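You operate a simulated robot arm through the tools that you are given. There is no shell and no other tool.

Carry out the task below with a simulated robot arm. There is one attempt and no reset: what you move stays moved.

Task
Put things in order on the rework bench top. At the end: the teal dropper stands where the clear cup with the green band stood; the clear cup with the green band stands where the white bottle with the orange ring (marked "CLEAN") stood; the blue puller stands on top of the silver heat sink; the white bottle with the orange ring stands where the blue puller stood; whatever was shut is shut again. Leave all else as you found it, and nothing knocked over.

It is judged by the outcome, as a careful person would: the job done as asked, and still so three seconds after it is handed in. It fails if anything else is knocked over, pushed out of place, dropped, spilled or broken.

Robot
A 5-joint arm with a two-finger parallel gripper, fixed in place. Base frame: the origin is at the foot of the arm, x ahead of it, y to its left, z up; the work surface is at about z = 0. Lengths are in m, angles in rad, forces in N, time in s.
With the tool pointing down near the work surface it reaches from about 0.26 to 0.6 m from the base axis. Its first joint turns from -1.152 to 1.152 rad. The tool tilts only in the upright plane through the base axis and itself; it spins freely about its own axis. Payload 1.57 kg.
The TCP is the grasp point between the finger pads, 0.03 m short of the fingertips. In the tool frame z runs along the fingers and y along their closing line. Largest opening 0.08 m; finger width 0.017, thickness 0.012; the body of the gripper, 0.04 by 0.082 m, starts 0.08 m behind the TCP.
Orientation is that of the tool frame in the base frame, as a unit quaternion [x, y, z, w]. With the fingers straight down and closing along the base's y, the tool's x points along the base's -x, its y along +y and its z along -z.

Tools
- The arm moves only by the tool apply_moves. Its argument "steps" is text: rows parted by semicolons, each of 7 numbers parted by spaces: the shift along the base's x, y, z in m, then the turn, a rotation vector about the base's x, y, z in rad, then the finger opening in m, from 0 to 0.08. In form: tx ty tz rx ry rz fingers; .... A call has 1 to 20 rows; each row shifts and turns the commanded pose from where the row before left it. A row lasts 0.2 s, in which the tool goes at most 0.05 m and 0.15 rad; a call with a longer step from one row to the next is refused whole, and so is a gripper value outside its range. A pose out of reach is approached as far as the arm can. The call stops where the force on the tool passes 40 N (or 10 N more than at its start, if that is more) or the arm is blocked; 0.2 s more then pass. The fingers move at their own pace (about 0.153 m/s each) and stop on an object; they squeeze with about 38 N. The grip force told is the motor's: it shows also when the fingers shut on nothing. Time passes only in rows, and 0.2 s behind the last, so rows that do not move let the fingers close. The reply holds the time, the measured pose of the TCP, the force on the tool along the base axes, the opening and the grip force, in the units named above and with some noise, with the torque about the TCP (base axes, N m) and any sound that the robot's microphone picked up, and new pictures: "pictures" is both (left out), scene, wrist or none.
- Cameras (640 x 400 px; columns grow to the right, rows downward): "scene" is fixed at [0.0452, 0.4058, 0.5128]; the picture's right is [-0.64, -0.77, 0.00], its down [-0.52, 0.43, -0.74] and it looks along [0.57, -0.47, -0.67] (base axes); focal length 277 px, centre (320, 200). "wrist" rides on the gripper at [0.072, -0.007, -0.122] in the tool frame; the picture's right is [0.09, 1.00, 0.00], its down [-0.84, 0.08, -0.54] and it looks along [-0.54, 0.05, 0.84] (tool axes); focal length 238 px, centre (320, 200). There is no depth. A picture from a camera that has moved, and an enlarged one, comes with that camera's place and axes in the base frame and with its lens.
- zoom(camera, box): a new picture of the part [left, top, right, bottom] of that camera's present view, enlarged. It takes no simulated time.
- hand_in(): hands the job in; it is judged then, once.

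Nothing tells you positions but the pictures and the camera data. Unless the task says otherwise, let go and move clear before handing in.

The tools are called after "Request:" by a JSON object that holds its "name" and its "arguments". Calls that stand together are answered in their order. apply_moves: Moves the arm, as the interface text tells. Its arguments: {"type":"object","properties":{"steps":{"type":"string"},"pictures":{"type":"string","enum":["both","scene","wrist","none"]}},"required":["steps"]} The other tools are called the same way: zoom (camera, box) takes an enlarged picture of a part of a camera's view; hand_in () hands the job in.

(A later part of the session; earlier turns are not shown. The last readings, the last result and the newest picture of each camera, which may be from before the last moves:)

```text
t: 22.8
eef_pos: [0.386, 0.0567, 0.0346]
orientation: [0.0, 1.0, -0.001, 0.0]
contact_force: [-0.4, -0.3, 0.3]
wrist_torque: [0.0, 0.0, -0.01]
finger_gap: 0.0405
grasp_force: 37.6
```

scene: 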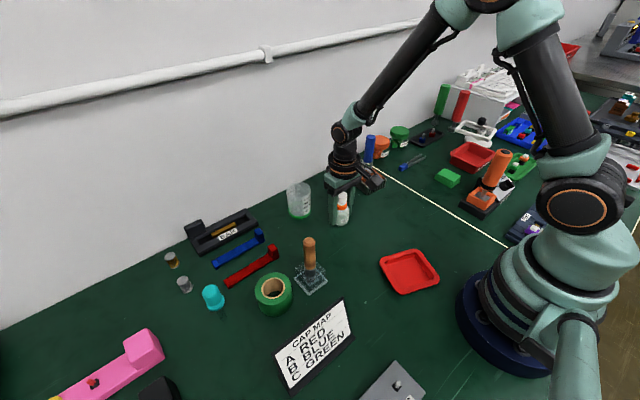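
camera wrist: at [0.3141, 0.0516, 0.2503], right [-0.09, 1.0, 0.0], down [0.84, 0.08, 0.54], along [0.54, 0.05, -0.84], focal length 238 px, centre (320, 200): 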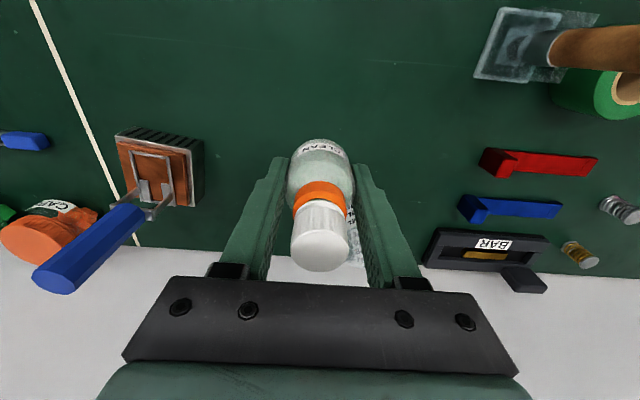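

Request:
{"name": "apply_moves", "arguments": {"steps": "0 0 -0.001 0 0 0 0.035; 0 0 0 0 0 0 0.035; 0 0 0 0 0 0 0.035", "pictures": "none"}}

Request:
{"name": "zoom", "arguments": {"camera": "scene", "box": [315, 180, 375, 240]}}

```text
t: 23.6
eef_pos: [0.3859, 0.0566, 0.0351]
orientation: [0.0, 1.0, 0.0, 0.001]
contact_force: [-8.5, 3.4, 27.6]
wrist_torque: [0.12, 0.38, 0.03]
finger_gap: 0.04
grasp_force: 37.9
```

```text
6.67 times, centred on (345, 210) of scene
camera zoom: at [0.0451, 0.4057, 0.5128], right [-0.64, -0.77, 0.0], down [-0.52, 0.43, -0.74], along [0.57, -0.47, -0.67], focal length 1849 px, centre (153, 133)
```

zoom: 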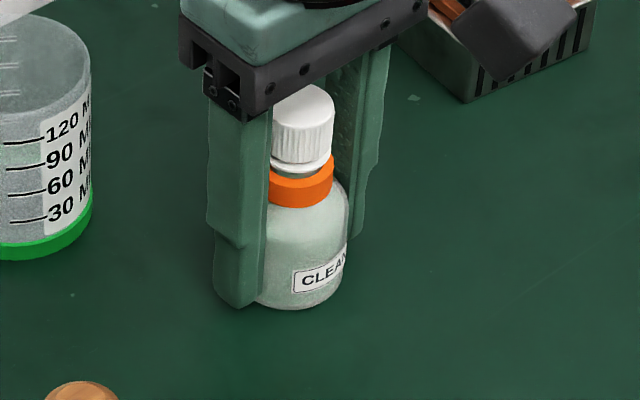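

Contact. I'll relieve the force, open, and retreat upward.

Request:
{"name": "apply_moves", "arguments": {"steps": "0 0 0.001 0 0 0 0.035; 0 0 0 0 0 0 0.035; 0 0 0 0 0 0 0.05; 0 0 0 0 0 0 0.075; 0 0 0 0 0 0 0.075; 0 0 0.03 0 0 0 0.075; 0 0 0.045 0 0 0 0.075; 0 0 0.045 0 0 0 0.075; 0 0 0.02 0 0 0 0.08; 0 0 0 0 0 0 0.08", "pictures": "both"}}

Request:
{"name": "zoom", "arguments": {"camera": "scene", "box": [270, 120, 420, 240]}}

Request:
{"name": "zoom", "arguments": {"camera": "wrist", "box": [260, 100, 440, 260]}}

```text
t: 25.8
eef_pos: [0.3854, 0.0564, 0.1758]
orientation: [0.0, 1.0, 0.0, 0.0]
contact_force: [-0.7, -0.2, -0.5]
wrist_torque: [-0.03, 0.0, 0.01]
finger_gap: 0.0798
grasp_force: 0.2
camera wrist: at [0.3135, 0.0517, 0.2984], right [-0.09, 1.0, 0.0], down [0.84, 0.08, 0.54], along [0.54, 0.05, -0.84], focal length 238 px, centre (320, 200)
```

scene: 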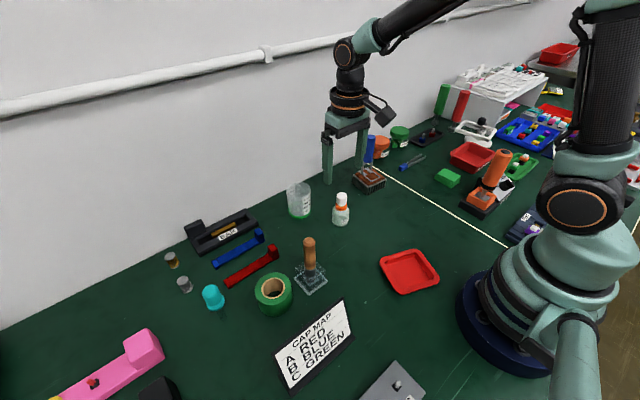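
wrist: 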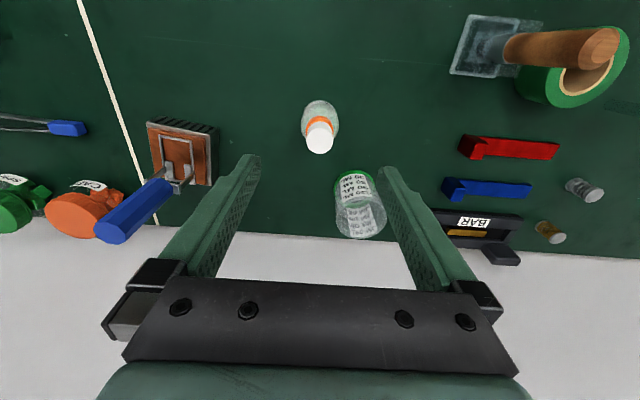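

```text
3.33 times, centred on (345, 180) of scene
camera zoom: at [0.0452, 0.4058, 0.5128], right [-0.64, -0.77, 0.0], down [-0.52, 0.43, -0.74], along [0.57, -0.47, -0.67], focal length 924 px, centre (237, 267)
```

zoom: 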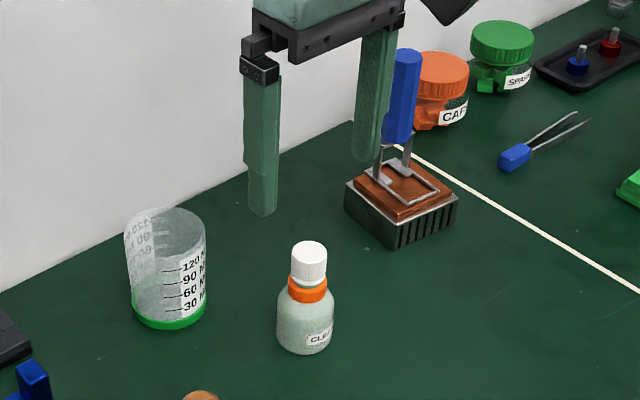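

```text
2.50 times, centred on (350, 180) of wrist
camera zoom: at [0.3135, 0.0517, 0.2984], right [-0.09, 1.0, 0.0], down [0.84, 0.08, 0.54], along [0.54, 0.05, -0.84], focal length 596 px, centre (245, 250)
```

zoom: 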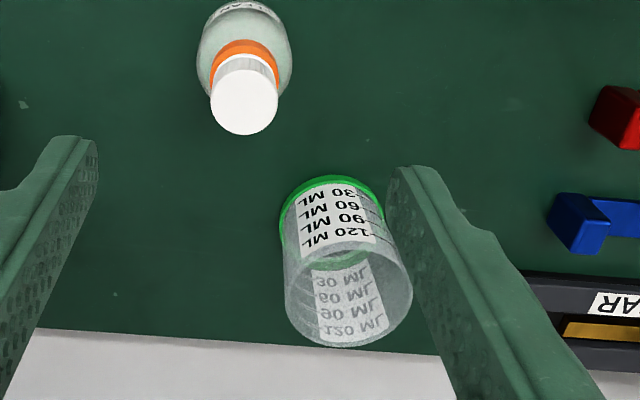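

The bottle stands at the puller's old place. Next is the cup at about (0.478, 0.116), 0.06 wide and 0.075 tall. I'll move above it and check alignment.

Request:
{"name": "apply_moves", "arguments": {"steps": "0.0307 0.0198 -0.005 0 0 0 0.08; 0.0307 0.0198 -0.005 0 0 0 0.08; 0.0306 0.0199 -0.01 0 0 0 0.08; 0 0 -0.02 0 0 0 0.08; 0 0 0 0 0 0 0.08", "pictures": "both"}}

Request:
{"name": "zoom", "arguments": {"camera": "scene", "box": [250, 120, 370, 240]}}

Request:
{"name": "zoom", "arguments": {"camera": "wrist", "box": [220, 60, 420, 220]}}

```text
t: 27.0
eef_pos: [0.4795, 0.1178, 0.1344]
orientation: [-0.001, 1.0, 0.0, 0.0]
contact_force: [0.5, -0.7, 0.6]
wrist_torque: [-0.01, 0.03, 0.04]
finger_gap: 0.0798
grasp_force: 0.1
camera wrist: at [0.4058, 0.1115, 0.2573], right [-0.09, 1.0, 0.0], down [0.84, 0.08, 0.54], along [0.54, 0.05, -0.84], focal length 238 px, centre (320, 200)
```

scene: 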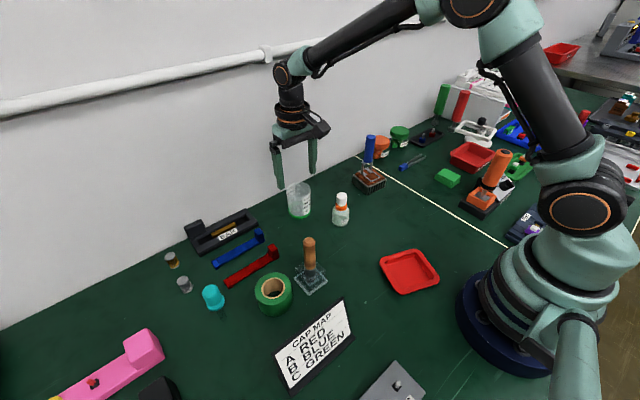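
wrist: 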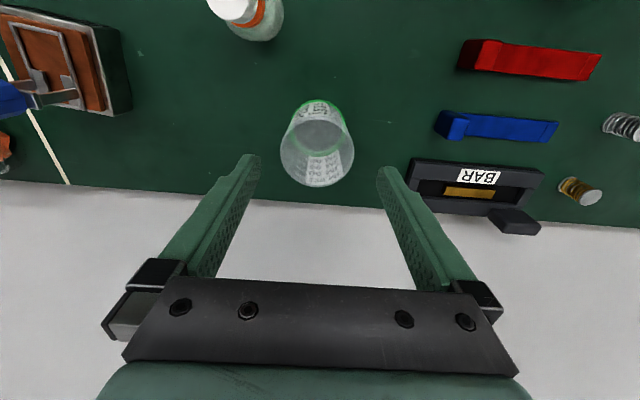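

```text
3.33 times, centred on (310, 180) of scene
camera zoom: at [0.0452, 0.4058, 0.5128], right [-0.64, -0.77, 0.0], down [-0.52, 0.43, -0.74], along [0.57, -0.47, -0.67], focal length 924 px, centre (353, 267)
```

zoom: 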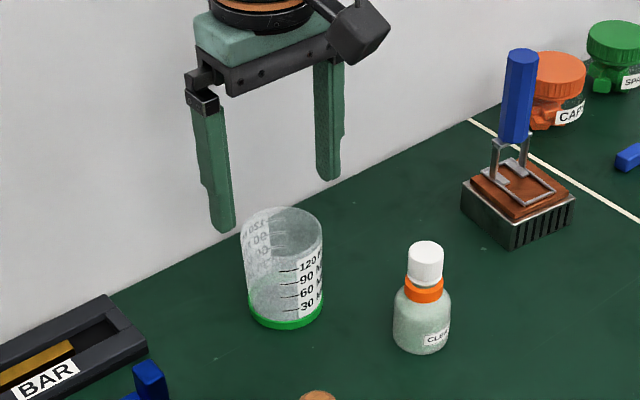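

```text
2.50 times, centred on (320, 140) of wrist
camera zoom: at [0.4058, 0.1115, 0.2573], right [-0.09, 1.0, 0.0], down [0.84, 0.08, 0.54], along [0.54, 0.05, -0.84], focal length 596 px, centre (320, 350)
```

zoom: 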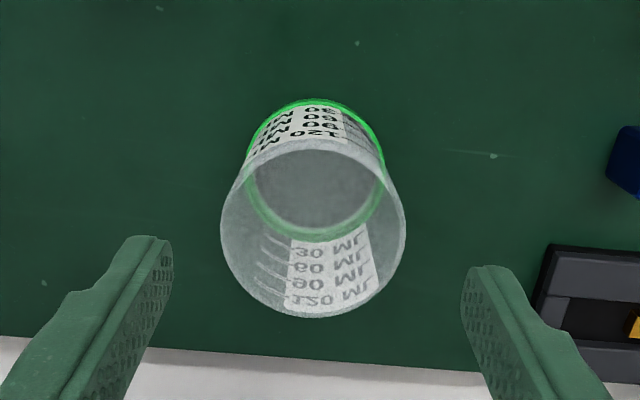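

The cup is at (0.4775, 0.1158) with diameter about 0.0595, well centred. Descending around it and closing.

Request:
{"name": "apply_moves", "arguments": {"steps": "-0.0005 -0.0008 -0.035 0 0 0 0.08; 0 0 -0.035 0 0 0 0.08; 0 0 -0.022 0 0 0 0.08; 0 0 0 0 0 0 0.08; 0 0 0 0 0 0 0.065; 0 0 0 0 0 0 0.055; 0 0 0 0 0 0 0.055; 0 0 0 0 0 0 0.055", "pictures": "both"}}

Request:
{"name": "zoom", "arguments": {"camera": "scene", "box": [250, 140, 370, 240]}}

```text
t: 28.8
eef_pos: [0.4782, 0.1138, 0.044]
orientation: [0.0, 1.0, 0.0, 0.0]
contact_force: [-0.2, 0.3, 0.4]
wrist_torque: [0.02, 0.01, -0.03]
finger_gap: 0.0579
grasp_force: 38.0
camera wrist: at [0.4054, 0.1093, 0.1666], right [-0.09, 1.0, 0.0], down [0.84, 0.08, 0.54], along [0.54, 0.05, -0.84], focal length 238 px, centre (320, 200)
```

scene: 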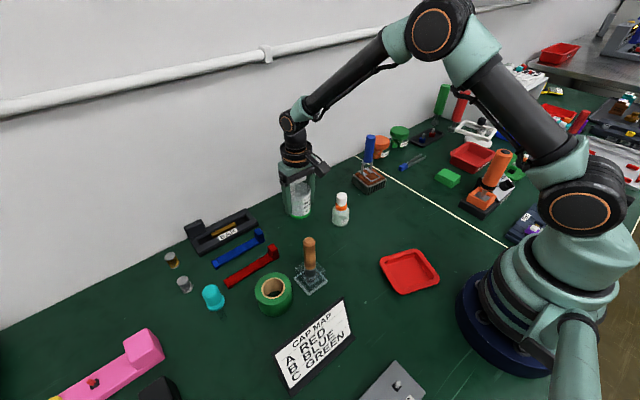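
wrist: 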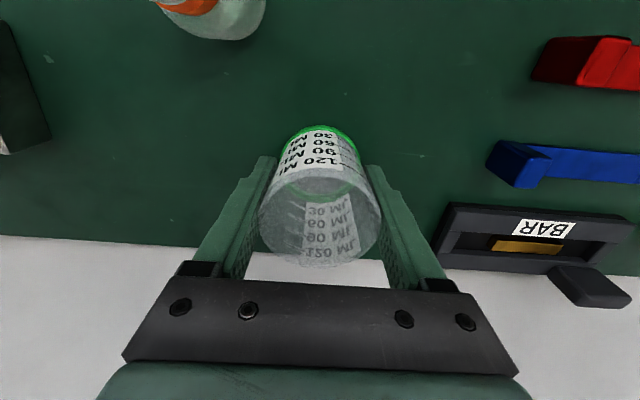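

```text
4.00 times, centred on (310, 190) of scene
camera zoom: at [0.0452, 0.4058, 0.5128], right [-0.64, -0.77, 0.0], down [-0.52, 0.43, -0.74], along [0.57, -0.47, -0.67], focal length 1109 px, centre (360, 240)
```

zoom: 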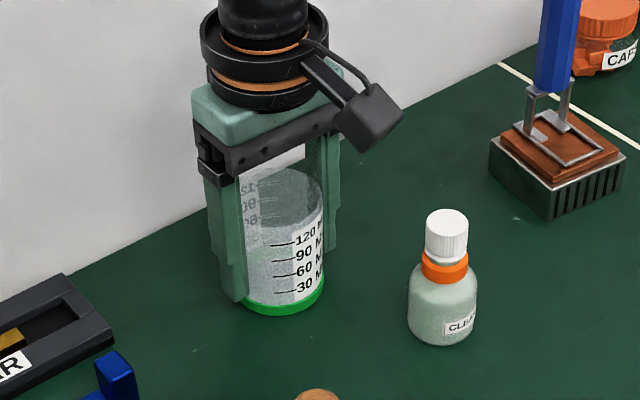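

Cup gripped (gap 0.058). I'll lift it clear of the bottle and carry it to the bottle's old place at (0.281, -0.124).

Request:
{"name": "apply_moves", "arguments": {"steps": "0 0 0.02 0 0 0 0.055; 0 0 0.035 0 0 0 0.055; 0 0 0.04 0 0 0 0.055; 0 0 0.025 0 0 0 0.055; -0.0245 -0.0299 0 0 0 0 0.055; -0.0245 -0.0299 0 0 0 0 0.055; -0.0245 -0.0299 0 0 0 0 0.055; -0.0245 -0.0299 0 0 0 0 0.055; -0.0245 -0.0299 0 0 0 0 0.055; -0.0245 -0.0299 0 0 0 0 0.055; -0.0245 -0.0299 0 0 0 0 0.055; -0.0245 -0.0299 0 0 0 0 0.055; 0 0 0 0 0 0 0.055; 0 0 0 0 0 0 0.055", "pictures": "both"}}

```text
t: 31.8
eef_pos: [0.2811, -0.1226, 0.1643]
orientation: [0.0, 1.0, 0.0, 0.0]
contact_force: [-0.7, 0.2, -0.6]
wrist_torque: [0.01, -0.06, 0.02]
finger_gap: 0.0578
grasp_force: 38.0
camera wrist: at [0.2084, -0.1287, 0.2865], right [-0.09, 1.0, 0.0], down [0.84, 0.08, 0.54], along [0.54, 0.05, -0.84], focal length 238 px, centre (320, 200)
```

scene: 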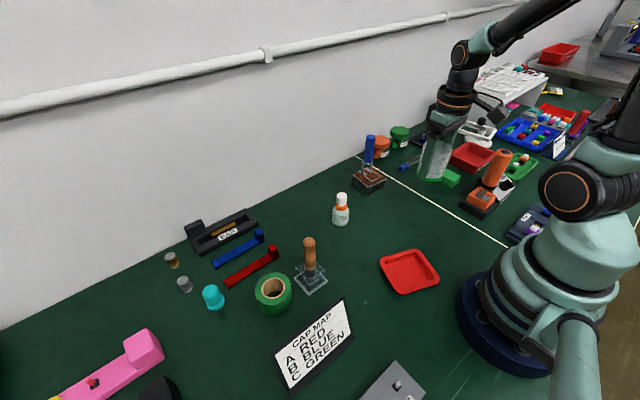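
wrist: 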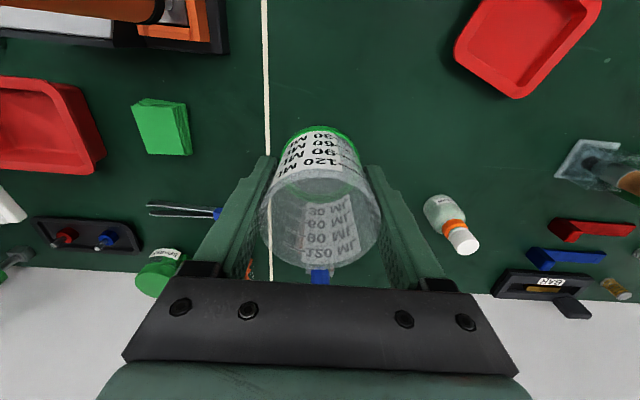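

Over the bottle's old place. Lowering the cup.

Request:
{"name": "apply_moves", "arguments": {"steps": "0 0 -0.035 0 0 0 0.055; 0 0 -0.035 0 0 0 0.055; 0 0 -0.03 0 0 0 0.055; 0 0 -0.013 0 0 0 0.055; 0 0 -0.004 0 0 0 0.055; 0 0 0 0 0 0 0.055; 0 0 0 0 0 0 0.055", "pictures": "scene"}}

Request:
{"name": "zoom", "arguments": {"camera": "scene", "box": [370, 140, 480, 240]}}

```text
t: 33.4
eef_pos: [0.2816, -0.1237, 0.0457]
orientation: [0.0, 1.0, 0.001, 0.0]
contact_force: [-0.2, 0.6, -0.2]
wrist_torque: [-0.01, -0.02, 0.0]
finger_gap: 0.058
grasp_force: 38.5
```

scene: 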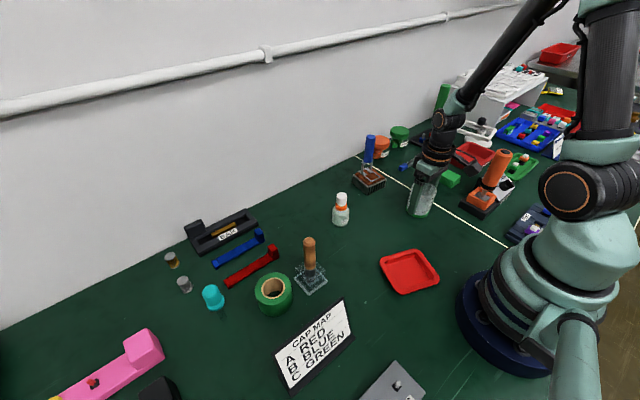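

```text
4.00 times, centred on (425, 190) of scene
camera zoom: at [0.0452, 0.4058, 0.5128], right [-0.64, -0.77, 0.0], down [-0.52, 0.43, -0.74], along [0.57, -0.47, -0.67], focal length 1109 px, centre (-100, 240)
```

zoom: 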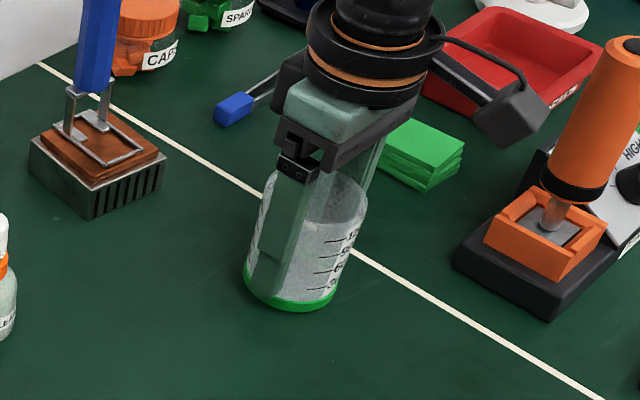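

Request:
{"name": "apply_moves", "arguments": {"steps": "0 0 -0.001 0 0 0 0.055; 0 0 -0.001 0 0 0 0.055; 0 0 -0.0005 0 0 0 0.055; 0 0 0 0 0 0 0.055; 0 0 0 0 0 0 0.055", "pictures": "none"}}

```text
t: 34.6
eef_pos: [0.2813, -0.1248, 0.0439]
orientation: [0.0, 1.0, 0.0, 0.001]
contact_force: [0.5, 1.2, -0.1]
wrist_torque: [0.01, 0.0, 0.01]
finger_gap: 0.0576
grasp_force: 37.6
```

Request:
{"name": "apply_moves", "arguments": {"steps": "0 0 -0.0007 0 0 0 0.055; 0 0 0 0 0 0 0.055; 0 0 -0.0007 0 0 0 0.055; 0 0 0 0 0 0 0.055; 0 0 0 0 0 0 0.055", "pictures": "none"}}

```text
t: 35.8
eef_pos: [0.2827, -0.1232, 0.0428]
orientation: [0.0, 1.0, 0.0, 0.001]
contact_force: [-3.4, 0.5, 26.6]
wrist_torque: [0.02, 0.05, -0.01]
finger_gap: 0.0579
grasp_force: 38.1
```

The cup is in contact with the bench. I'll relieve the force, open and rise.

Request:
{"name": "apply_moves", "arguments": {"steps": "0 0 0.0008 0 0 0 0.055; 0 0 0 0 0 0 0.055; 0 0 0 0 0 0 0.065; 0 0 0 0 0 0 0.08; 0 0 0 0 0 0 0.08; 0 0 0.03 0 0 0 0.08; 0 0 0.045 0 0 0 0.08; 0 0 0.045 0 0 0 0.08; 0 0 0.045 0 0 0 0.08; 0 0 0 0 0 0 0.08", "pictures": "both"}}

Request:
{"name": "zoom", "arguments": {"camera": "scene", "box": [310, 120, 470, 240]}}

Request:
{"name": "zoom", "arguments": {"camera": "wrist", "box": [220, 60, 420, 220]}}

```text
t: 38.0
eef_pos: [0.2812, -0.1244, 0.2078]
orientation: [0.0, 1.0, 0.0, 0.0]
contact_force: [0.0, 1.0, 1.4]
wrist_torque: [0.0, 0.02, 0.02]
finger_gap: 0.0798
grasp_force: 0.1
camera wrist: at [0.2086, -0.13, 0.3311], right [-0.09, 1.0, 0.0], down [0.84, 0.08, 0.54], along [0.54, 0.05, -0.84], focal length 238 px, centre (320, 200)
```

scene: 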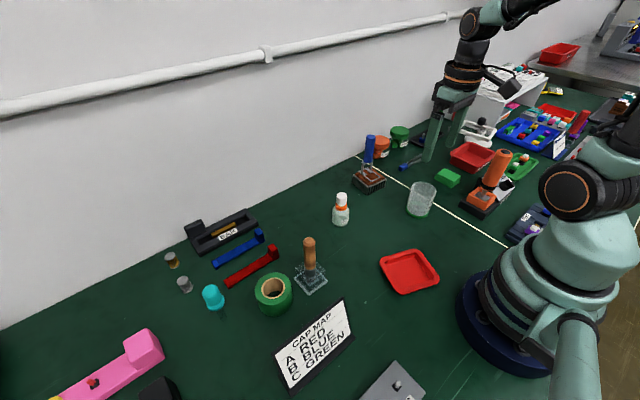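
wrist: 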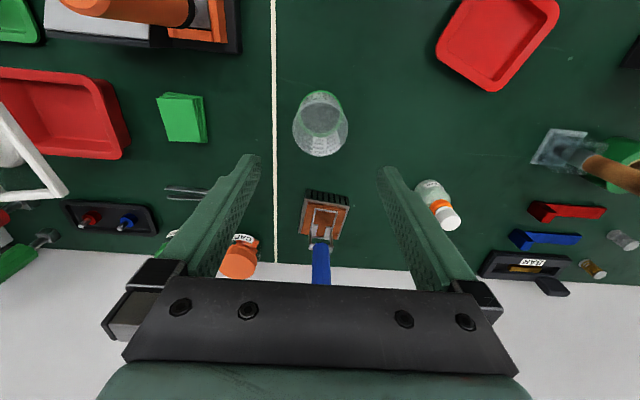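

```text
3.33 times, centred on (390, 180) of scene
camera zoom: at [0.0452, 0.4058, 0.5128], right [-0.64, -0.77, 0.0], down [-0.52, 0.43, -0.74], along [0.57, -0.47, -0.67], focal length 924 px, centre (87, 267)
```

zoom: 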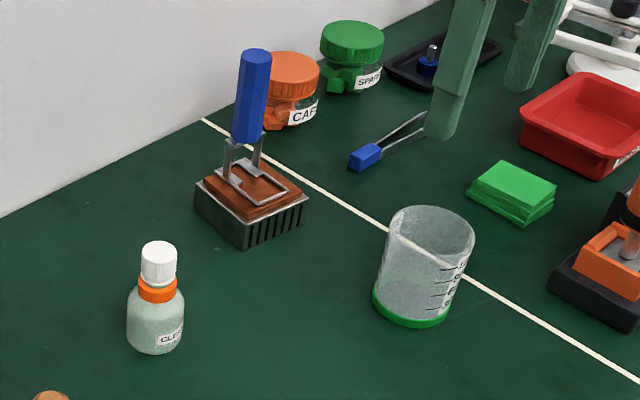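

```text
2.50 times, centred on (320, 140) of wrist
camera zoom: at [0.2086, -0.13, 0.3311], right [-0.09, 1.0, 0.0], down [0.84, 0.08, 0.54], along [0.54, 0.05, -0.84], focal length 596 px, centre (320, 350)
```

zoom: 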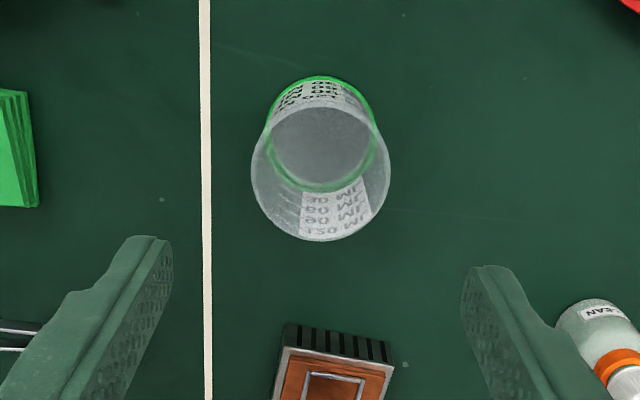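

The cup stands in the bottle's old place. Now I'll move high over the bench to view the teal dropper near (0.339, 0.397).

Request:
{"name": "apply_moves", "arguments": {"steps": "0 0.02 0.03 0 0 0 0.08; 0 0.044 0.01 0 0 0 0.08; 0 0.046 0 0 0 0 0.08; 0 0.046 0 0 0 0 0.08; 0 0.046 0 0 0 0 0.08; 0 0.046 0 0 0 0 0.08; 0 0.046 0 0 0 0 0.08; 0 0.046 0 0 0 0 0.08; 0.002 0.046 0 0 0 0 0.08; 0.002 0.046 0 0 0 0 0.08; 0.002 0.046 0 0 0 0 0.08; 0.002 0.01 0 0 0 0 0.08; 0 0 0 0 0 0 0.08", "pictures": "both"}}

Request:
{"name": "zoom", "arguments": {"camera": "wrist", "box": [240, 60, 400, 220]}}

Request:
{"name": "zoom", "arguments": {"camera": "scene", "box": [160, 250, 300, 350]}}

```text
t: 40.8
eef_pos: [0.2888, 0.3642, 0.2486]
orientation: [-0.001, 1.0, 0.0, 0.0]
contact_force: [0.4, 0.8, -0.4]
wrist_torque: [0.05, 0.01, 0.02]
finger_gap: 0.0801
grasp_force: 0.0
camera wrist: at [0.2162, 0.3592, 0.371], right [-0.09, 1.0, 0.0], down [0.84, 0.08, 0.54], along [0.54, 0.05, -0.84], focal length 238 px, centre (320, 200)
```

scene: 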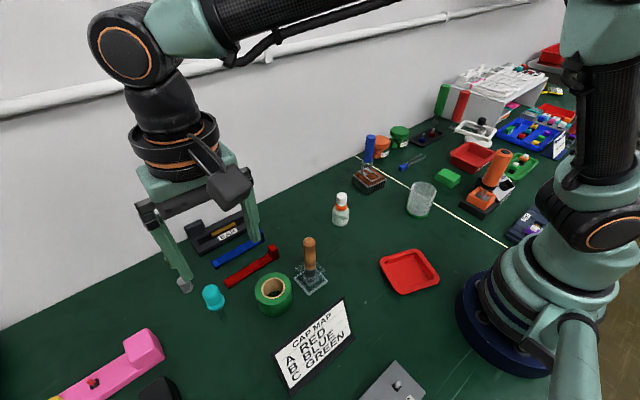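
wrist: 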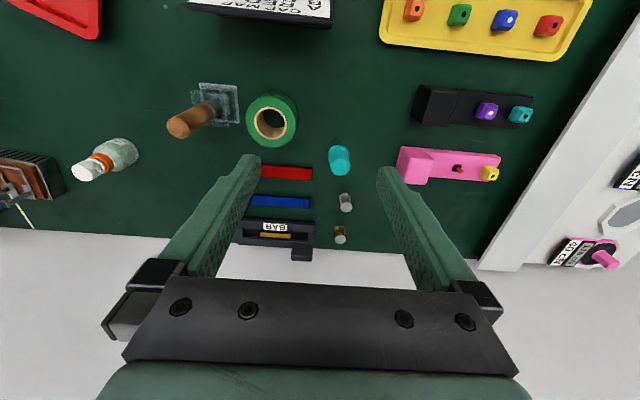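

```text
2.50 times, centred on (320, 140) of wrist
camera zoom: at [0.2162, 0.3592, 0.371], right [-0.09, 1.0, 0.0], down [0.84, 0.08, 0.54], along [0.54, 0.05, -0.84], focal length 596 px, centre (320, 350)
```

zoom: 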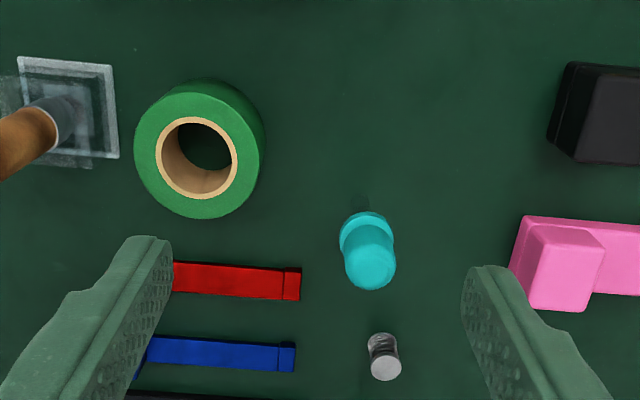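

```text
4.00 times, centred on (230, 300) of scene
camera zoom: at [0.0452, 0.4058, 0.5128], right [-0.64, -0.77, 0.0], down [-0.52, 0.43, -0.74], along [0.57, -0.47, -0.67], focal length 1109 px, centre (680, -200)
```

zoom: 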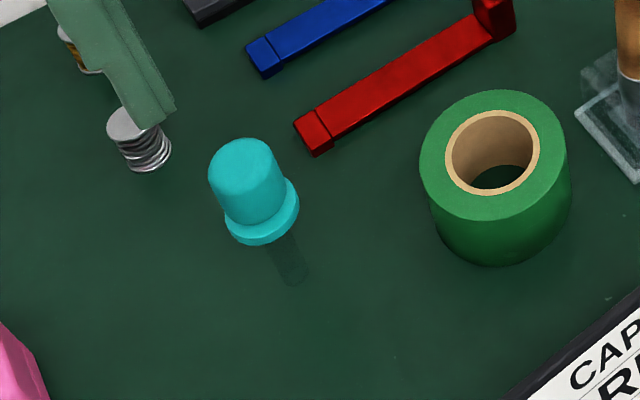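

The dropper stands on a thin clear tube at about (0.339, 0.397), with its bulb from z≈0.06 to 0.104 and about 0.027 wide. It's easy to tip, so I'll centre carefully above it first.

Request:
{"name": "apply_moves", "arguments": {"steps": "0.0167 0.011 -0.02 0 0 0 0.08; 0.0167 0.011 -0.025 0 0 0 0.08; 0.0167 0.011 -0.025 0 0 0 0.08; 0 0 -0.015 0 0 0 0.08; 0 0 0 0 0 0 0.08; 0 0 0 0 0 0 0.08", "pictures": "both"}}

Request:
{"name": "zoom", "arguments": {"camera": "wrist", "box": [220, 60, 420, 220]}}

Request:
{"name": "zoom", "arguments": {"camera": "scene", "box": [150, 220, 290, 340]}}

```text
t: 42.2
eef_pos: [0.3402, 0.3978, 0.1644]
orientation: [0.0, 1.0, 0.0, 0.0]
contact_force: [-0.6, 0.6, 0.3]
wrist_torque: [0.02, 0.03, 0.0]
finger_gap: 0.0799
grasp_force: 0.1
camera wrist: at [0.2669, 0.392, 0.2863], right [-0.09, 1.0, 0.0], down [0.84, 0.08, 0.54], along [0.54, 0.05, -0.84], focal length 238 px, centre (320, 200)
```

scene: 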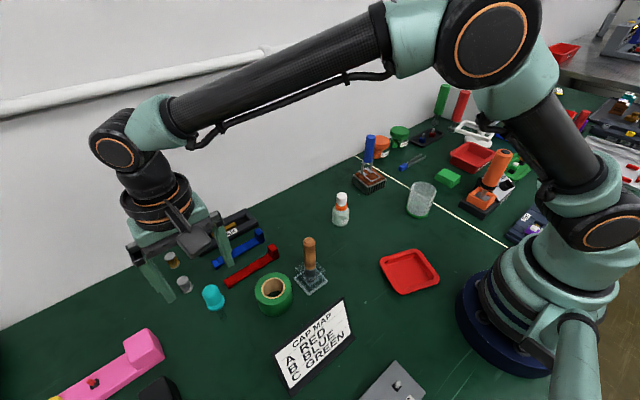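
wrist: 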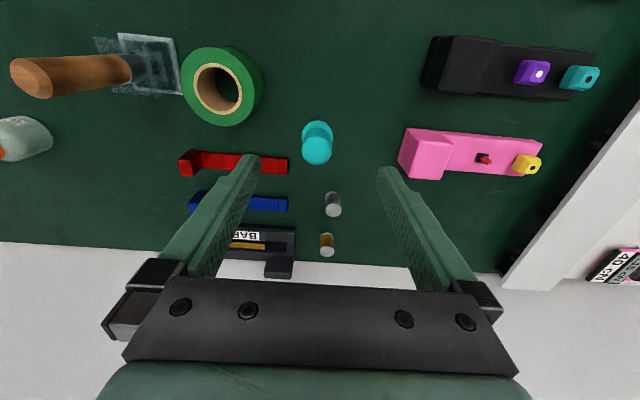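

```text
2.50 times, centred on (320, 140) of wrist
camera zoom: at [0.2669, 0.392, 0.2863], right [-0.09, 1.0, 0.0], down [0.84, 0.08, 0.54], along [0.54, 0.05, -0.84], focal length 596 px, centre (320, 350)
```

zoom: 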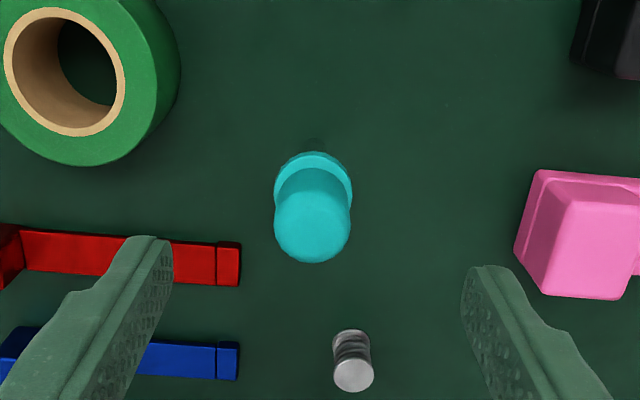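

```text
3.33 times, centred on (220, 280) of scene
camera zoom: at [0.0452, 0.4058, 0.5128], right [-0.64, -0.77, 0.0], down [-0.52, 0.43, -0.74], along [0.57, -0.47, -0.67], focal length 924 px, centre (653, -67)
```

zoom: 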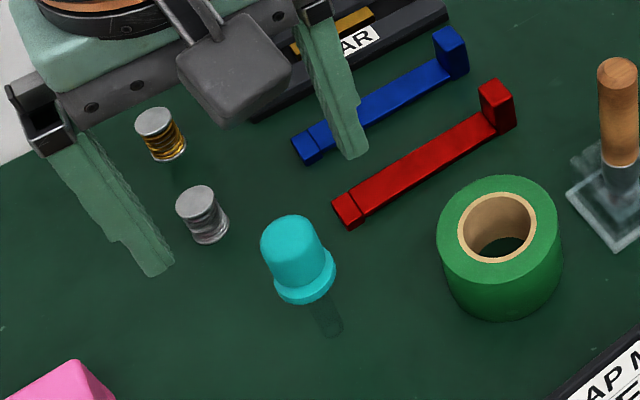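

The dropper is about 2.6 mm toward -y from the tool axis. I'll correct this and descend to mid-height to recheck.

Request:
{"name": "apply_moves", "arguments": {"steps": "0 -0.0026 0 0 0 0 0.08; 0 0 -0.03 0 0 0 0.08; 0 0 -0.025 0 0 0 0.08; 0 0 0 0 0 0 0.08; 0 0 0 0 0 0 0.08", "pictures": "both"}}

Request:
{"name": "zoom", "arguments": {"camera": "wrist", "box": [240, 80, 400, 220]}}

Request:
{"name": "zoom", "arguments": {"camera": "scene", "box": [150, 220, 290, 340]}}

```text
t: 43.4
eef_pos: [0.3402, 0.3965, 0.1082]
orientation: [0.0, 1.0, 0.0, 0.0]
contact_force: [-0.2, 0.7, 0.0]
wrist_torque: [0.02, -0.02, -0.04]
finger_gap: 0.0803
grasp_force: 0.0
camera wrist: at [0.2667, 0.3897, 0.2308], right [-0.09, 1.0, 0.0], down [0.84, 0.08, 0.54], along [0.54, 0.05, -0.84], focal length 238 px, centre (320, 200)
```

scene: 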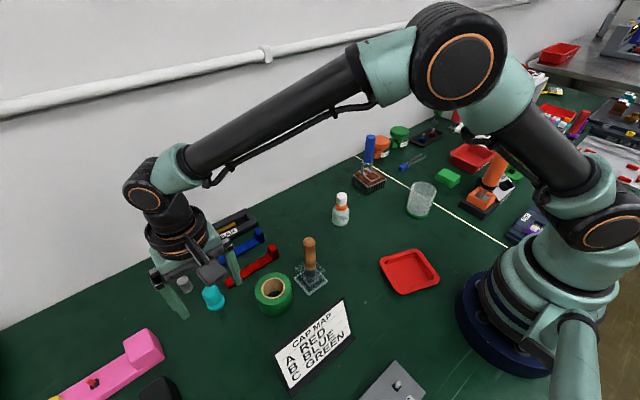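
wrist: 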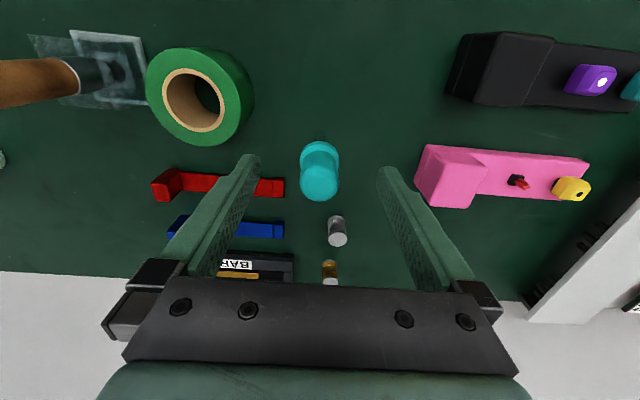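

```text
2.86 times, centred on (320, 150) of wrist
camera zoom: at [0.2667, 0.3897, 0.2308], right [-0.09, 1.0, 0.0], down [0.84, 0.08, 0.54], along [0.54, 0.05, -0.84], focal length 681 px, centre (320, 343)
```

zoom: 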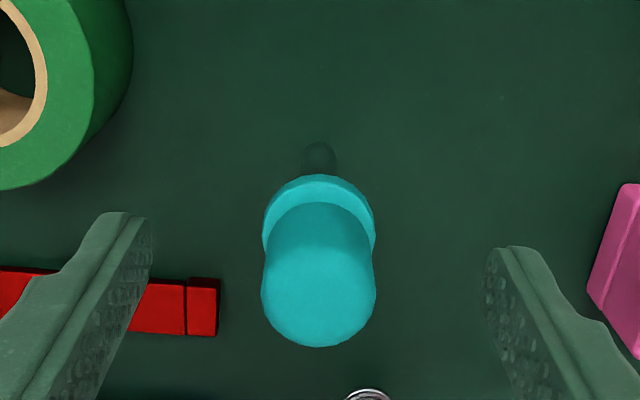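

```text
3.33 times, centred on (220, 280) of scene
camera zoom: at [0.0452, 0.4058, 0.5128], right [-0.64, -0.77, 0.0], down [-0.52, 0.43, -0.74], along [0.57, -0.47, -0.67], focal length 924 px, centre (653, -67)
```

zoom: 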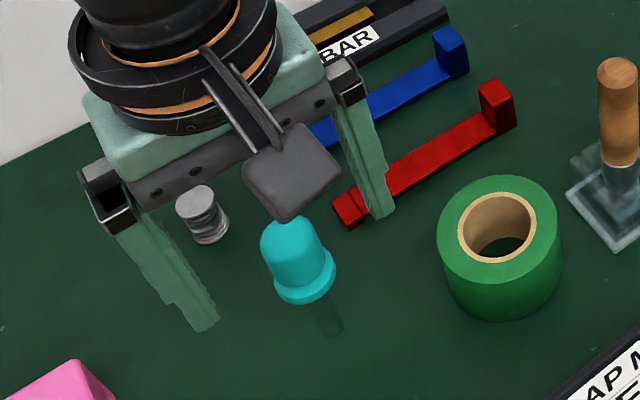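

Now well centred (within 0.5 mm). Descending to the bulb height and closing gently.

Request:
{"name": "apply_moves", "arguments": {"steps": "0 -0.0003 -0.01 0 0 0 0.08; 0 0 -0.008 0 0 0 0.08; 0 0 0 0 0 0 0.08; 0 0 0 0 0 0 0.06; 0 0 0 0 0 0 0.045; 0 0 0 0 0 0 0.032; 0 0 0 0 0 0 0.024; 0 0 0 0 0 0 0.02; 0 0 0 0 0 0 0.018; 0 0 0 0 0 0 0.018", "pictures": "both"}}

Request:
{"name": "zoom", "arguments": {"camera": "wrist", "box": [240, 80, 400, 220]}}

Request:
{"name": "zoom", "arguments": {"camera": "scene", "box": [150, 220, 290, 340]}}

```text
t: 45.6
eef_pos: [0.3405, 0.3941, 0.0901]
orientation: [0.0, 1.0, 0.0, 0.001]
contact_force: [-0.6, -0.1, 0.4]
wrist_torque: [0.02, 0.01, 0.02]
finger_gap: 0.028
grasp_force: 12.2
camera wrist: at [0.2669, 0.3894, 0.2131], right [-0.09, 1.0, 0.0], down [0.84, 0.08, 0.54], along [0.54, 0.05, -0.84], focal length 238 px, centre (320, 200)
```

scene: 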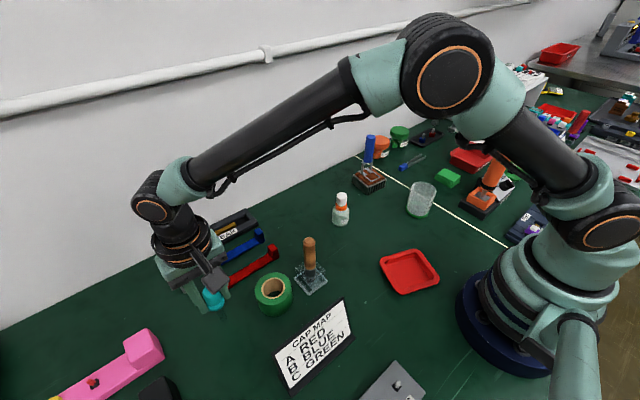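
wrist: 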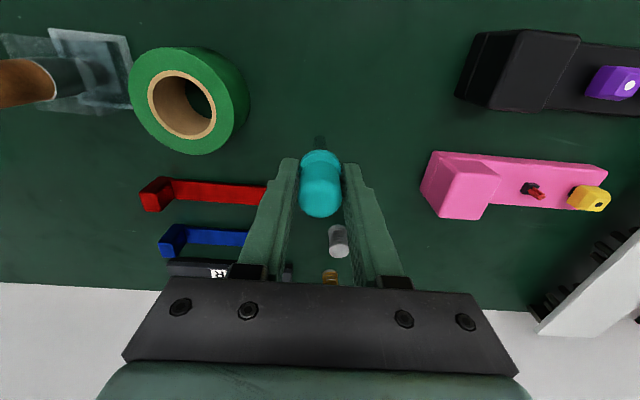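

```text
2.86 times, centred on (320, 150) of wrist
camera zoom: at [0.2669, 0.3894, 0.2131], right [-0.09, 1.0, 0.0], down [0.84, 0.08, 0.54], along [0.54, 0.05, -0.84], focal length 681 px, centre (320, 343)
```

zoom: 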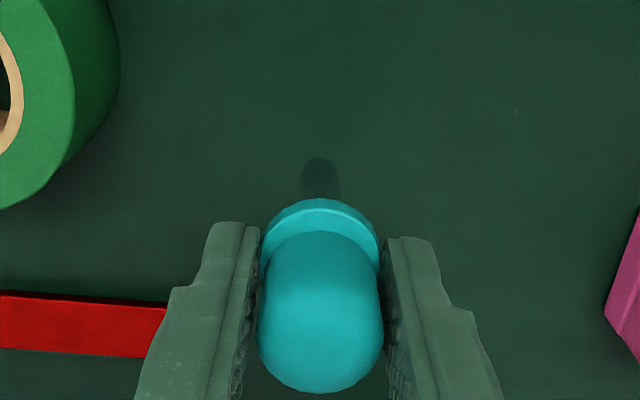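

```text
3.33 times, centred on (220, 280) of scene
camera zoom: at [0.0452, 0.4058, 0.5128], right [-0.64, -0.77, 0.0], down [-0.52, 0.43, -0.74], along [0.57, -0.47, -0.67], focal length 924 px, centre (653, -67)
```

zoom: 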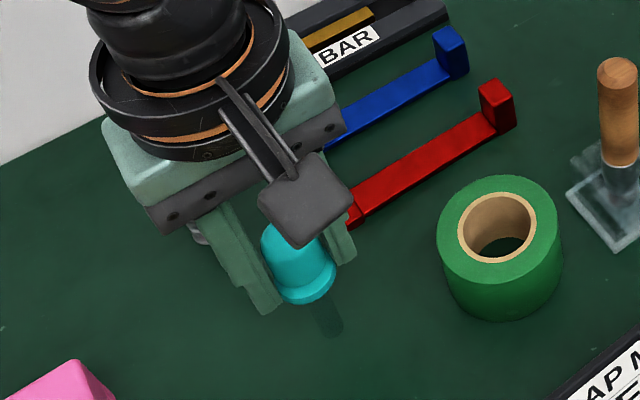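

The fingers have met the bulb with a gentler force (12 N, gap 0.028). I'll hold for a moment to see if that is steady.

Request:
{"name": "apply_moves", "arguments": {"steps": "0 0 0 0 0 0 0.018; 0 0 0 0 0 0 0.018", "pictures": "none"}}

```text
t: 46.2
eef_pos: [0.3392, 0.3943, 0.0907]
orientation: [0.0, 1.0, 0.0, 0.0]
contact_force: [0.0, 0.7, -0.6]
wrist_torque: [0.0, 0.02, 0.01]
finger_gap: 0.0283
grasp_force: 11.3
```

Steady. I'll lift it slightly and check it's held upright.

Request:
{"name": "apply_moves", "arguments": {"steps": "0 0 0.005 0 0 0 0.018; 0 0 0.01 0 0 0 0.018; 0 0 0.015 0 0 0 0.018; 0 0 0 0 0 0 0.018; 0 0 0 0 0 0 0.018", "pictures": "both"}}

Request:
{"name": "zoom", "arguments": {"camera": "wrist", "box": [240, 80, 400, 220]}}

Request:
{"name": "zoom", "arguments": {"camera": "scene", "box": [170, 240, 270, 330]}}

```text
t: 47.4
eef_pos: [0.3403, 0.3952, 0.1206]
orientation: [-0.001, 1.0, 0.0, 0.0]
contact_force: [0.1, -0.5, -0.5]
wrist_torque: [0.01, -0.01, -0.01]
finger_gap: 0.0279
grasp_force: 12.1
camera wrist: at [0.267, 0.3887, 0.2433], right [-0.09, 1.0, 0.0], down [0.84, 0.08, 0.54], along [0.54, 0.05, -0.84], focal length 238 px, centre (320, 200)
```

scene: 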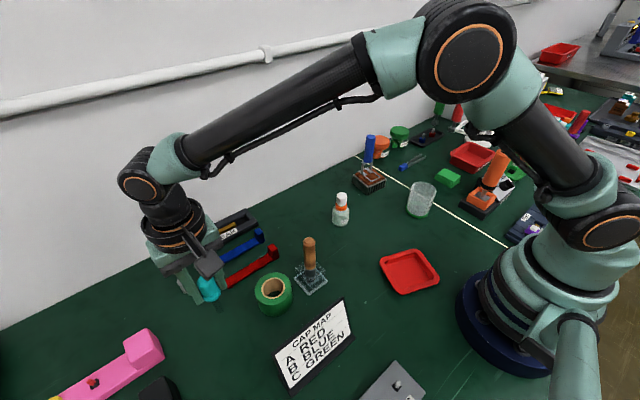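
wrist: 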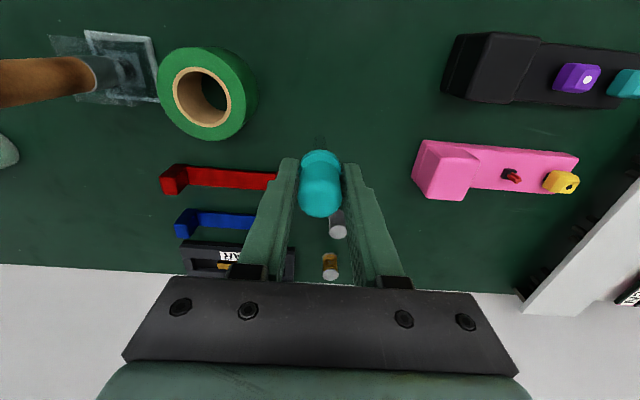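

```text
2.86 times, centred on (320, 150) of wrist
camera zoom: at [0.267, 0.3887, 0.2433], right [-0.09, 1.0, 0.0], down [0.84, 0.08, 0.54], along [0.54, 0.05, -0.84], focal length 681 px, centre (320, 343)
```

zoom: 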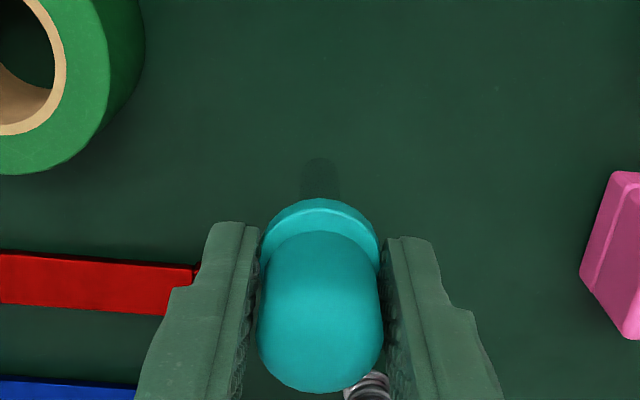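

```text
4.44 times, centred on (220, 285) of scene
camera zoom: at [0.0452, 0.4058, 0.5128], right [-0.64, -0.77, 0.0], down [-0.52, 0.43, -0.74], along [0.57, -0.47, -0.67], focal length 1232 px, centre (764, -178)
```

zoom: 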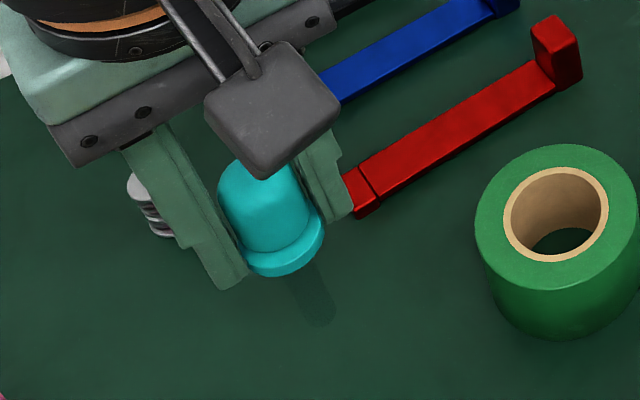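

The dropper is held upright. I'll lift it higher and carry it over to where the cup stood, (0.4775, 0.1158).

Request:
{"name": "apply_moves", "arguments": {"steps": "0 0 0.025 0 0 0 0.018; 0 0 0.035 0 0 0 0.018; 0 0 0.02 0 0 0 0.018; 0.00688 -0.01394 0 0 0 0 0.018; 0.01375 -0.02787 0 0 0 0 0.018; 0.01375 -0.02787 0 0 0 0 0.018; 0.01375 -0.02787 0 0 0 0 0.018; 0.01375 -0.02787 0 0 0 0 0.018; 0.01375 -0.02787 0 0 0 0 0.018; 0.01375 -0.02787 0 0 0 0 0.018; 0.01375 -0.02787 0 0 0 0 0.018; 0.01375 -0.02787 0 0 0 0 0.018; 0.01375 -0.02787 0 0 0 0 0.018; 0.00687 -0.01393 0 0 0 0 0.018; 0 0 0 0 0 0 0.018; 0 0 0 0 0 0 0.018", "pictures": "both"}}

Request:
{"name": "zoom", "arguments": {"camera": "scene", "box": [240, 110, 370, 240]}}

Request:
{"name": "zoom", "arguments": {"camera": "wrist", "box": [240, 80, 400, 220]}}

```text
t: 50.8
eef_pos: [0.4777, 0.1161, 0.2005]
orientation: [0.0, 1.0, 0.0, 0.0]
contact_force: [-0.5, -0.6, 0.3]
wrist_torque: [0.01, 0.01, 0.03]
finger_gap: 0.0283
grasp_force: 12.1
camera wrist: at [0.4054, 0.1101, 0.3227], right [-0.09, 1.0, 0.0], down [0.84, 0.08, 0.54], along [0.54, 0.05, -0.84], focal length 238 px, centre (320, 200)
```

scene: 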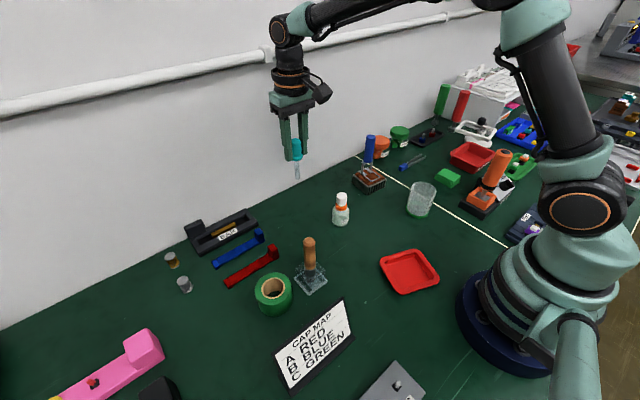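
wrist: 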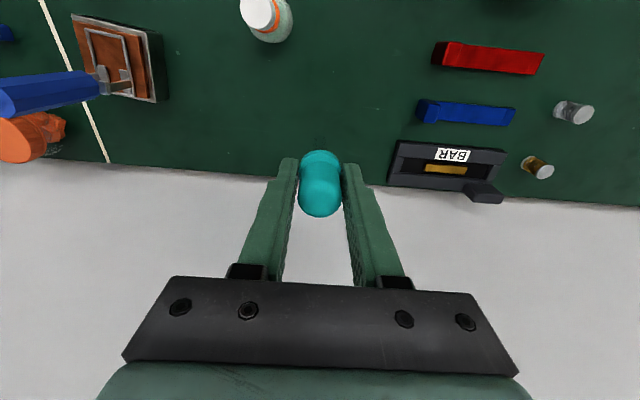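

```text
3.08 times, centred on (305, 175) of scene
camera zoom: at [0.0452, 0.4058, 0.5128], right [-0.64, -0.77, 0.0], down [-0.52, 0.43, -0.74], along [0.57, -0.47, -0.67], focal length 853 px, centre (366, 277)
```

zoom: 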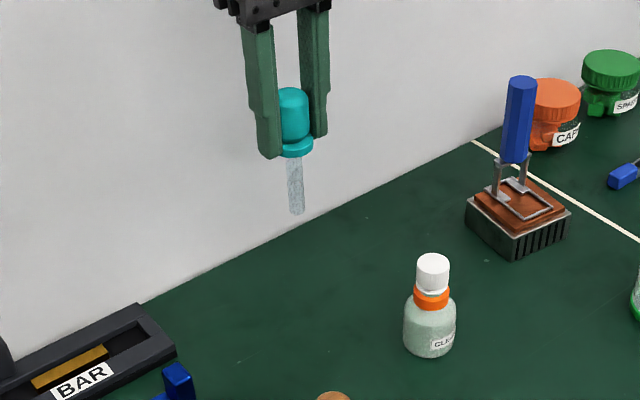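

```text
2.86 times, centred on (320, 150) of wrist
camera zoom: at [0.4054, 0.1101, 0.3227], right [-0.09, 1.0, 0.0], down [0.84, 0.08, 0.54], along [0.54, 0.05, -0.84], focal length 681 px, centre (320, 343)
```

zoom: 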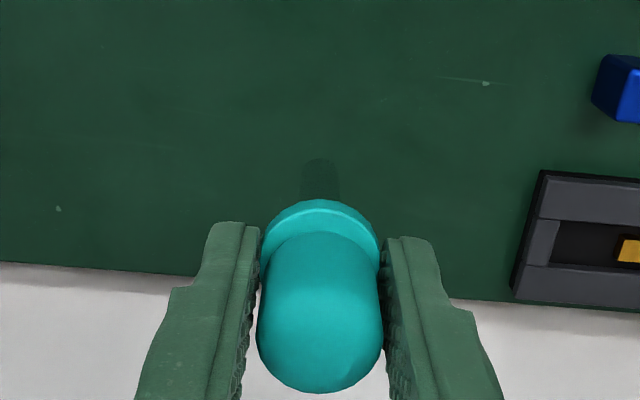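

The dropper hangs upright over the cup's former place. Lowering to just above the bench.

Request:
{"name": "apply_moves", "arguments": {"steps": "0 0 -0.03 0 0 0 0.018; 0 0 -0.035 0 0 0 0.018; 0 0 -0.025 0 0 0 0.018; 0 0 -0.01 0 0 0 0.018; 0 0 -0.005 0 0 0 0.018; 0 0 0 0 0 0 0.018; 0 0 0 0 0 0 0.018", "pictures": "both"}}

Request:
{"name": "zoom", "arguments": {"camera": "scene", "box": [265, 160, 345, 240]}}

```text
t: 52.4
eef_pos: [0.4779, 0.1146, 0.0945]
orientation: [0.0, 1.0, 0.001, -0.001]
contact_force: [0.4, -0.3, -0.4]
wrist_torque: [0.02, 0.01, -0.02]
finger_gap: 0.0283
grasp_force: 11.8
camera wrist: at [0.4052, 0.1103, 0.2174], right [-0.09, 1.0, 0.0], down [0.84, 0.08, 0.54], along [0.54, 0.05, -0.84], focal length 238 px, centre (320, 200)
```

scene: 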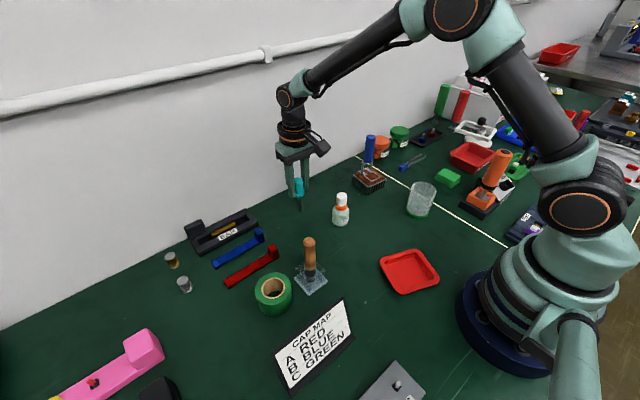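
wrist: 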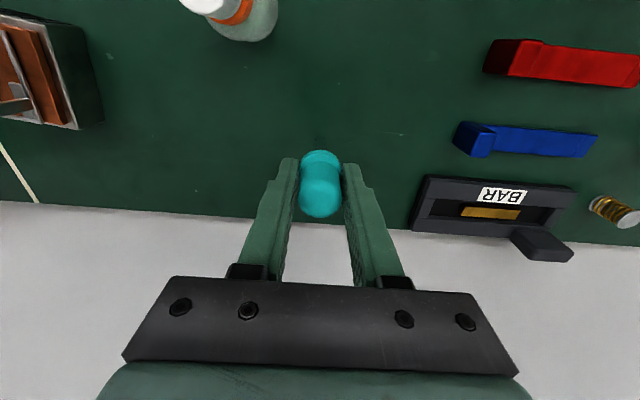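

```text
5.00 times, centred on (305, 200) of scene
camera zoom: at [0.0452, 0.4058, 0.5128], right [-0.64, -0.77, 0.0], down [-0.52, 0.43, -0.74], along [0.57, -0.47, -0.67], focal length 1387 px, centre (395, 200)
```

zoom: 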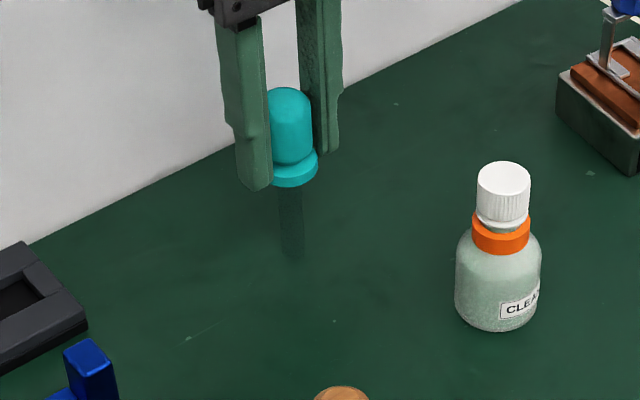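

Request:
{"name": "apply_moves", "arguments": {"steps": "0 0 -0.001 0 0 0 0.018; 0 0 -0.001 0 0 0 0.018; 0 0 -0.001 0 0 0 0.018; 0 0 0 0 0 0 0.018; 0 0 0 0 0 0 0.018", "pictures": "none"}}

```text
t: 53.6
eef_pos: [0.4763, 0.1167, 0.0918]
orientation: [0.001, 1.0, 0.0, 0.0]
contact_force: [0.1, 0.7, -0.5]
wrist_torque: [0.04, -0.01, -0.03]
finger_gap: 0.0282
grasp_force: 12.0
```

Request:
{"name": "apply_moves", "arguments": {"steps": "0 0 -0.0008 0 0 0 0.018; 0 0 0 0 0 0 0.018; 0 0 0 0 0 0 0.018", "pictures": "none"}}

```text
t: 54.4
eef_pos: [0.4767, 0.1165, 0.0913]
orientation: [0.0, 1.0, -0.001, -0.001]
contact_force: [0.8, 0.0, -0.3]
wrist_torque: [0.05, 0.01, 0.01]
finger_gap: 0.0282
grasp_force: 11.6
```

Request:
{"name": "apply_moves", "arguments": {"steps": "0 0 -0.0007 0 0 0 0.018; 0 0 0 0 0 0 0.018; 0 0 0 0 0 0 0.018", "pictures": "none"}}

```text
t: 55.2
eef_pos: [0.477, 0.1156, 0.0917]
orientation: [0.0, 1.0, 0.0, 0.0]
contact_force: [-0.5, 0.1, -0.1]
wrist_torque: [0.01, 0.0, 0.02]
finger_gap: 0.0282
grasp_force: 12.1
```

Request:
{"name": "apply_moves", "arguments": {"steps": "0 0 -0.0007 0 0 0 0.018; 0 0 0 0 0 0 0.018; 0 0 0 0 0 0 0.018", "pictures": "none"}}

Request:
{"name": "zoom", "arguments": {"camera": "scene", "box": [275, 170, 325, 220]}}

```text
t: 56.0
eef_pos: [0.4772, 0.1147, 0.0905]
orientation: [0.0, 1.0, 0.0, 0.001]
contact_force: [-1.0, -0.1, 7.0]
wrist_torque: [0.0, 0.15, 0.01]
finger_gap: 0.0284
grasp_force: 11.9
```

```text
8.00 times, centred on (300, 195) of scene
camera zoom: at [0.0452, 0.4057, 0.5128], right [-0.64, -0.77, 0.0], down [-0.52, 0.43, -0.74], along [0.57, -0.47, -0.67], focal length 2218 px, centre (480, 240)
```

zoom: 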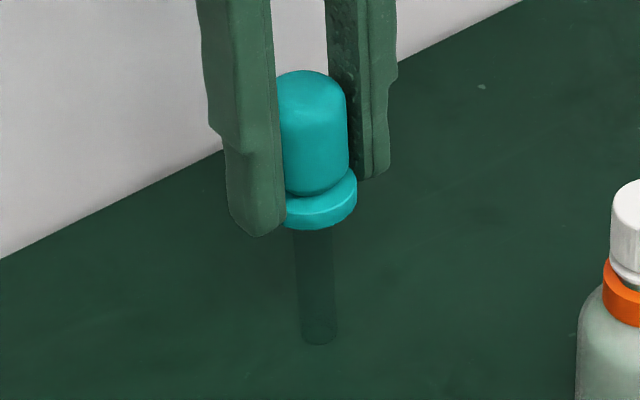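

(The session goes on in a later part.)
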